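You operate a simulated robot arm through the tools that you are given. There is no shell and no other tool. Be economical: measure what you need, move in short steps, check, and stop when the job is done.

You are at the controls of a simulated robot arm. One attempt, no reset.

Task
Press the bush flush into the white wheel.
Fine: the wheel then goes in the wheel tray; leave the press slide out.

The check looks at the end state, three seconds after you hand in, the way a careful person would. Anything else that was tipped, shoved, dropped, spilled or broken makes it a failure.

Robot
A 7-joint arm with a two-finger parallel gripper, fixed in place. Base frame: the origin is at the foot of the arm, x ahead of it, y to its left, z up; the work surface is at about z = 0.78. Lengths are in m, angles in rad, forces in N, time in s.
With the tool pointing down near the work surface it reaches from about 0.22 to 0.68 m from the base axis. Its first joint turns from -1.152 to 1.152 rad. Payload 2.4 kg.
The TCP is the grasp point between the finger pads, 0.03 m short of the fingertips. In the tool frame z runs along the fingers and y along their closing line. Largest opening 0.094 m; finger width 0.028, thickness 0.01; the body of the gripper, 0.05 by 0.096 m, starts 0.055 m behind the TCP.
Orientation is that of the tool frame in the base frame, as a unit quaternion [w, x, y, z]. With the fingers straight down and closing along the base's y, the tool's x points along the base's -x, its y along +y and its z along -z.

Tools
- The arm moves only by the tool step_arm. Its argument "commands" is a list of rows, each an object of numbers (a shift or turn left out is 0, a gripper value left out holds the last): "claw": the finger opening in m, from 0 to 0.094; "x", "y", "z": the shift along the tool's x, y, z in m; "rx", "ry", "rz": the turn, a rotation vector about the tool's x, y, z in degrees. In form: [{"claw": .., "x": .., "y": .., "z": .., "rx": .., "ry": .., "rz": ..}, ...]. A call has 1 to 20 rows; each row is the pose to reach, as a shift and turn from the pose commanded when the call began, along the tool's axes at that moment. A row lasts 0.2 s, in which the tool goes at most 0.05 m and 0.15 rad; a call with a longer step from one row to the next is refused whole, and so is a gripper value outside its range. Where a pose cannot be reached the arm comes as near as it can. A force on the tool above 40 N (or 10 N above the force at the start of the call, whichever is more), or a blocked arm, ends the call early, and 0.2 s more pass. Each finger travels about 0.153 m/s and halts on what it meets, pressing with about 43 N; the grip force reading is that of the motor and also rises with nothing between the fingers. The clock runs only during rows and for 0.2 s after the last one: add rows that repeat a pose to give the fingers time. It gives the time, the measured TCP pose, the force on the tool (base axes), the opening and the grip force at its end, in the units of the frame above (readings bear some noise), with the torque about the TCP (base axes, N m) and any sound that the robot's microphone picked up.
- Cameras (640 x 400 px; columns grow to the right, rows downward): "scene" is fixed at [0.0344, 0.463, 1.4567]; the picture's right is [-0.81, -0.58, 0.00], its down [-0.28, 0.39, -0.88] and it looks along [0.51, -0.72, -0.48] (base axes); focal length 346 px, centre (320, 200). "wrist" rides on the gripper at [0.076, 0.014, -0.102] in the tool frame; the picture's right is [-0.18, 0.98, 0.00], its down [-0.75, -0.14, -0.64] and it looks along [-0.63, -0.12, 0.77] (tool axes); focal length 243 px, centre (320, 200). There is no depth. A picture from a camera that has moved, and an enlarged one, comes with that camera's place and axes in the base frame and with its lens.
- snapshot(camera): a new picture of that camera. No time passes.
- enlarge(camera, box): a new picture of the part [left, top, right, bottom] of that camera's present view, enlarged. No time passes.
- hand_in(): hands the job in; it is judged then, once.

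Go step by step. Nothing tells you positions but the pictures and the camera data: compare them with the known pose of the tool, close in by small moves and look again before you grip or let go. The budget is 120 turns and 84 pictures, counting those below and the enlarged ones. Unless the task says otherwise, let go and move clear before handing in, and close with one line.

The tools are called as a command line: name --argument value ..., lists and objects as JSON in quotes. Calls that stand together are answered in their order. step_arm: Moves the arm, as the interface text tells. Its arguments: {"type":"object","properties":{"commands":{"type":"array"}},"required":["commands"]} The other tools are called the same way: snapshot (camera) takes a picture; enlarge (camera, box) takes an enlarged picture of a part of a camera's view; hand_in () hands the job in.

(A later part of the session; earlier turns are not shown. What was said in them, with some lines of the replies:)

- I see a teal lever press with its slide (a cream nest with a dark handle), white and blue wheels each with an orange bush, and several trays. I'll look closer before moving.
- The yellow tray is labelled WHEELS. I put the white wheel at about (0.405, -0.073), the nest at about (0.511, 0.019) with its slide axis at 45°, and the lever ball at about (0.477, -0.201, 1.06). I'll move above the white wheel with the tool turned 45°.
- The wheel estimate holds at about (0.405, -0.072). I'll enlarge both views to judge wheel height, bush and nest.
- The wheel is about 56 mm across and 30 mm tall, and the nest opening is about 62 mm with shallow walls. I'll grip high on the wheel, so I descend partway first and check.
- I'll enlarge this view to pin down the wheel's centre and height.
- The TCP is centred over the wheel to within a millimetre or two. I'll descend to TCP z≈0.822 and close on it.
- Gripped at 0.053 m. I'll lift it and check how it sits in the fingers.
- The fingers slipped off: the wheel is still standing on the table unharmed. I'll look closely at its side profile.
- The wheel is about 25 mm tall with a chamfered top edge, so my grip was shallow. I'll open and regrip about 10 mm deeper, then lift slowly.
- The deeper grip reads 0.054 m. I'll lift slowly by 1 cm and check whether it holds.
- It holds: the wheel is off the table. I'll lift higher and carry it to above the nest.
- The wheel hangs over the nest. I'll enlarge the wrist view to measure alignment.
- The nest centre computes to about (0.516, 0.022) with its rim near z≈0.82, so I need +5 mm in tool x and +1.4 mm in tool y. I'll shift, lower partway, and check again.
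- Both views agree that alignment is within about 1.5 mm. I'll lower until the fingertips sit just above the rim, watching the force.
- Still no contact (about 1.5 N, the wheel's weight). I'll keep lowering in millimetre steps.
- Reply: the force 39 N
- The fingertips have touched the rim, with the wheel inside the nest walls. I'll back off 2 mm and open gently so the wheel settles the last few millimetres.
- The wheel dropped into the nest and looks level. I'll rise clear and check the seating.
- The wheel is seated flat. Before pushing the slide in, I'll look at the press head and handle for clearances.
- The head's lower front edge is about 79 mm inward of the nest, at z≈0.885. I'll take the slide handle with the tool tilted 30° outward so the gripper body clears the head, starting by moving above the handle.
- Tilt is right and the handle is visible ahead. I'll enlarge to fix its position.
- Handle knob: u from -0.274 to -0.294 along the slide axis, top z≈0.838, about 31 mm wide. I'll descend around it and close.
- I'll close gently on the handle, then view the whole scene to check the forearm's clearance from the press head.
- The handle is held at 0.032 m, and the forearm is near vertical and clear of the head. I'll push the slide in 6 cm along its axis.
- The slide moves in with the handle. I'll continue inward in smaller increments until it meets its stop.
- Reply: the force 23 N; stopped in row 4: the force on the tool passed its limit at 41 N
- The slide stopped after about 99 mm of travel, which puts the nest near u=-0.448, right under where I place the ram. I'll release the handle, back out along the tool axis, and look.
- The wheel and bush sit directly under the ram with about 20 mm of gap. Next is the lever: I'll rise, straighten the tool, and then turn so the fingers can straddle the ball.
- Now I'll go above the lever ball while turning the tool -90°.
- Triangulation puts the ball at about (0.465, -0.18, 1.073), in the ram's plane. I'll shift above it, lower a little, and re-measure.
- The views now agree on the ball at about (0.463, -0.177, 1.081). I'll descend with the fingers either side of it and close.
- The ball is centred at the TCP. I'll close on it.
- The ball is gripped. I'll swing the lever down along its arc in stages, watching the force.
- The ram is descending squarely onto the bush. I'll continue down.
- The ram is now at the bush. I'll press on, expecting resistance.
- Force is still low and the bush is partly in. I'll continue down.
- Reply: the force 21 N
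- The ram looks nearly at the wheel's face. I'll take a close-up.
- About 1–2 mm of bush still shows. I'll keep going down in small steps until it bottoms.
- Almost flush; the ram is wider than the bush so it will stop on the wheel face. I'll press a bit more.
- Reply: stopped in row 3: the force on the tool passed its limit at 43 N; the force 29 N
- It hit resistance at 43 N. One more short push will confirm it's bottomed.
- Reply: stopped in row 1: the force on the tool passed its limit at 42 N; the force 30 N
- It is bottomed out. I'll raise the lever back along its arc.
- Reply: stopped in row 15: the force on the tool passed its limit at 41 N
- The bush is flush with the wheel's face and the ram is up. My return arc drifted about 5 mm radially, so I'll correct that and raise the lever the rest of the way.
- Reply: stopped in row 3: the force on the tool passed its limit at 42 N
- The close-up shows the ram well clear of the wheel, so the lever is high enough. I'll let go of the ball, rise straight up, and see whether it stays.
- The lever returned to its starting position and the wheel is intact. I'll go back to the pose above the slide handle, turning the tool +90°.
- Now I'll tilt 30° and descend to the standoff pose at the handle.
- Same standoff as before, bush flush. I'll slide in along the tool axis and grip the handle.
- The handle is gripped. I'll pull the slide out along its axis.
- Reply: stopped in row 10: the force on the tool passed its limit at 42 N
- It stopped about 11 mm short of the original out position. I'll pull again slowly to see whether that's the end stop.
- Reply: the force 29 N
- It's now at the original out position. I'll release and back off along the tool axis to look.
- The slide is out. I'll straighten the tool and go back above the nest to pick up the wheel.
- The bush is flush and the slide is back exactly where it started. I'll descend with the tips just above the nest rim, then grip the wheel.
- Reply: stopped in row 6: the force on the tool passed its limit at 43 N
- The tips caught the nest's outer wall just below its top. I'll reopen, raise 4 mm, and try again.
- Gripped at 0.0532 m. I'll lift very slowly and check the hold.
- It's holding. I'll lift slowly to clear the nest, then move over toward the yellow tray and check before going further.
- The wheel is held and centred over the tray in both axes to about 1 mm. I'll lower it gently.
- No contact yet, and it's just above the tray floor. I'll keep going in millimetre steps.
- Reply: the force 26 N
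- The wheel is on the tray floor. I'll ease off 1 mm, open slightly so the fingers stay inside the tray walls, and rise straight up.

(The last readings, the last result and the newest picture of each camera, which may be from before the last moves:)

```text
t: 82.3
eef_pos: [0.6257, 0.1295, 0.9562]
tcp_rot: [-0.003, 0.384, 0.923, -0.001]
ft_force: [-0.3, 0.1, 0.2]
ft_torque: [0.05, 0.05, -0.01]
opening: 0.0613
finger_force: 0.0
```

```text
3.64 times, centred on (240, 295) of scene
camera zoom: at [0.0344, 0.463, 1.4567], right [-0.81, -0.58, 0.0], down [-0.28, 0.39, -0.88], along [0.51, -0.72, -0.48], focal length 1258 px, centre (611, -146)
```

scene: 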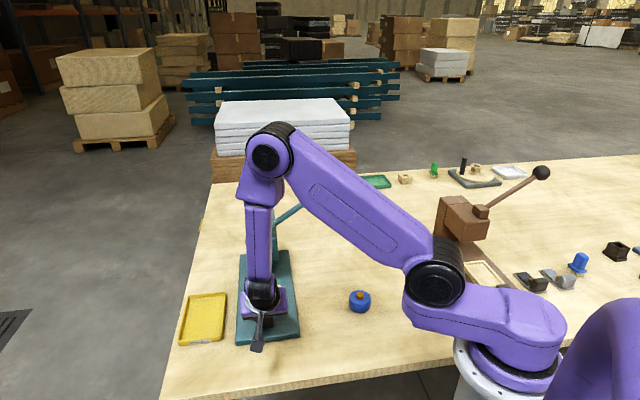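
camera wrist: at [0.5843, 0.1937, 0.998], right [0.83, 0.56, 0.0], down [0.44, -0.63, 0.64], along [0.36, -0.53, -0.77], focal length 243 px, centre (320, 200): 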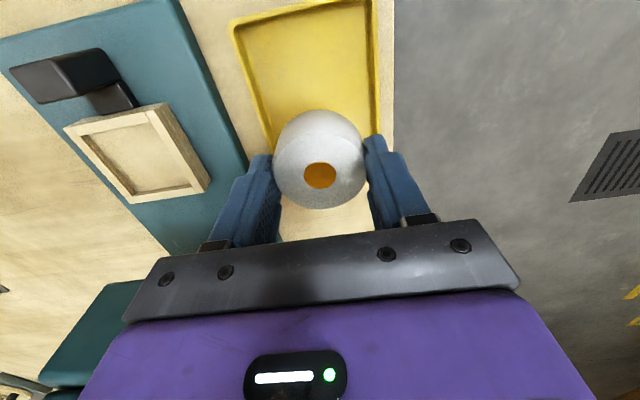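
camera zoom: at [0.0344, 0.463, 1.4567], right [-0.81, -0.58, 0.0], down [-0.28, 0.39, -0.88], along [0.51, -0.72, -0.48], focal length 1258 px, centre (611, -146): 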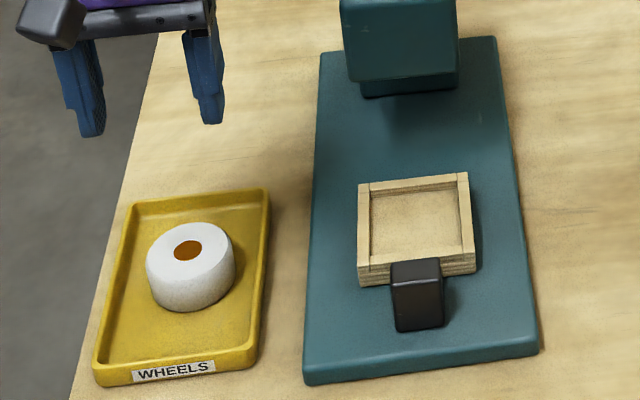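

The wheel lies flat in the tray and the slide is out. I'll do a last check of flushness and of the whole scene.

enlarge --camera "scene" --box '[196, 292, 226, 314]'

snapshot --camera "scene"

```text
16.00 times, centred on (211, 303) of scene
camera zoom: at [0.0344, 0.463, 1.4567], right [-0.81, -0.58, 0.0], down [-0.28, 0.39, -0.88], along [0.51, -0.72, -0.48], focal length 5537 px, centre (2064, -1448)
```

zoom: 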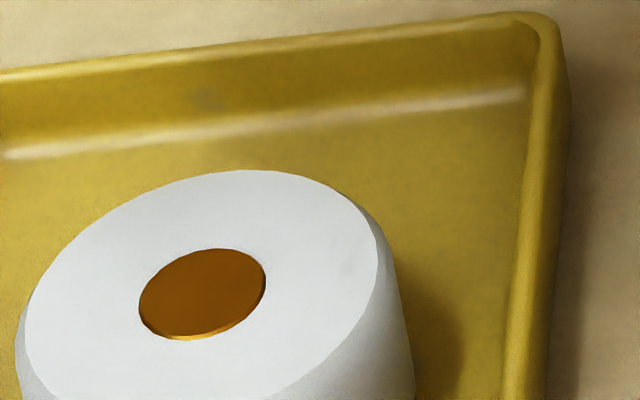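

```text
4 pictures are left
```

scene: 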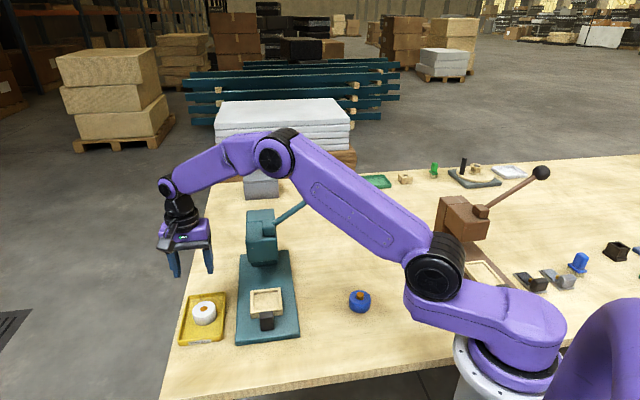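

The bush is flush, the wheel is in the WHEELS tray, the slide is out, and nothing else has moved. I'm handing in now.

hand_in

```text
The job is handed in.
```

I pressed the bush flush into the white wheel, set the wheel in the yellow WHEELS tray and left the press slide out.
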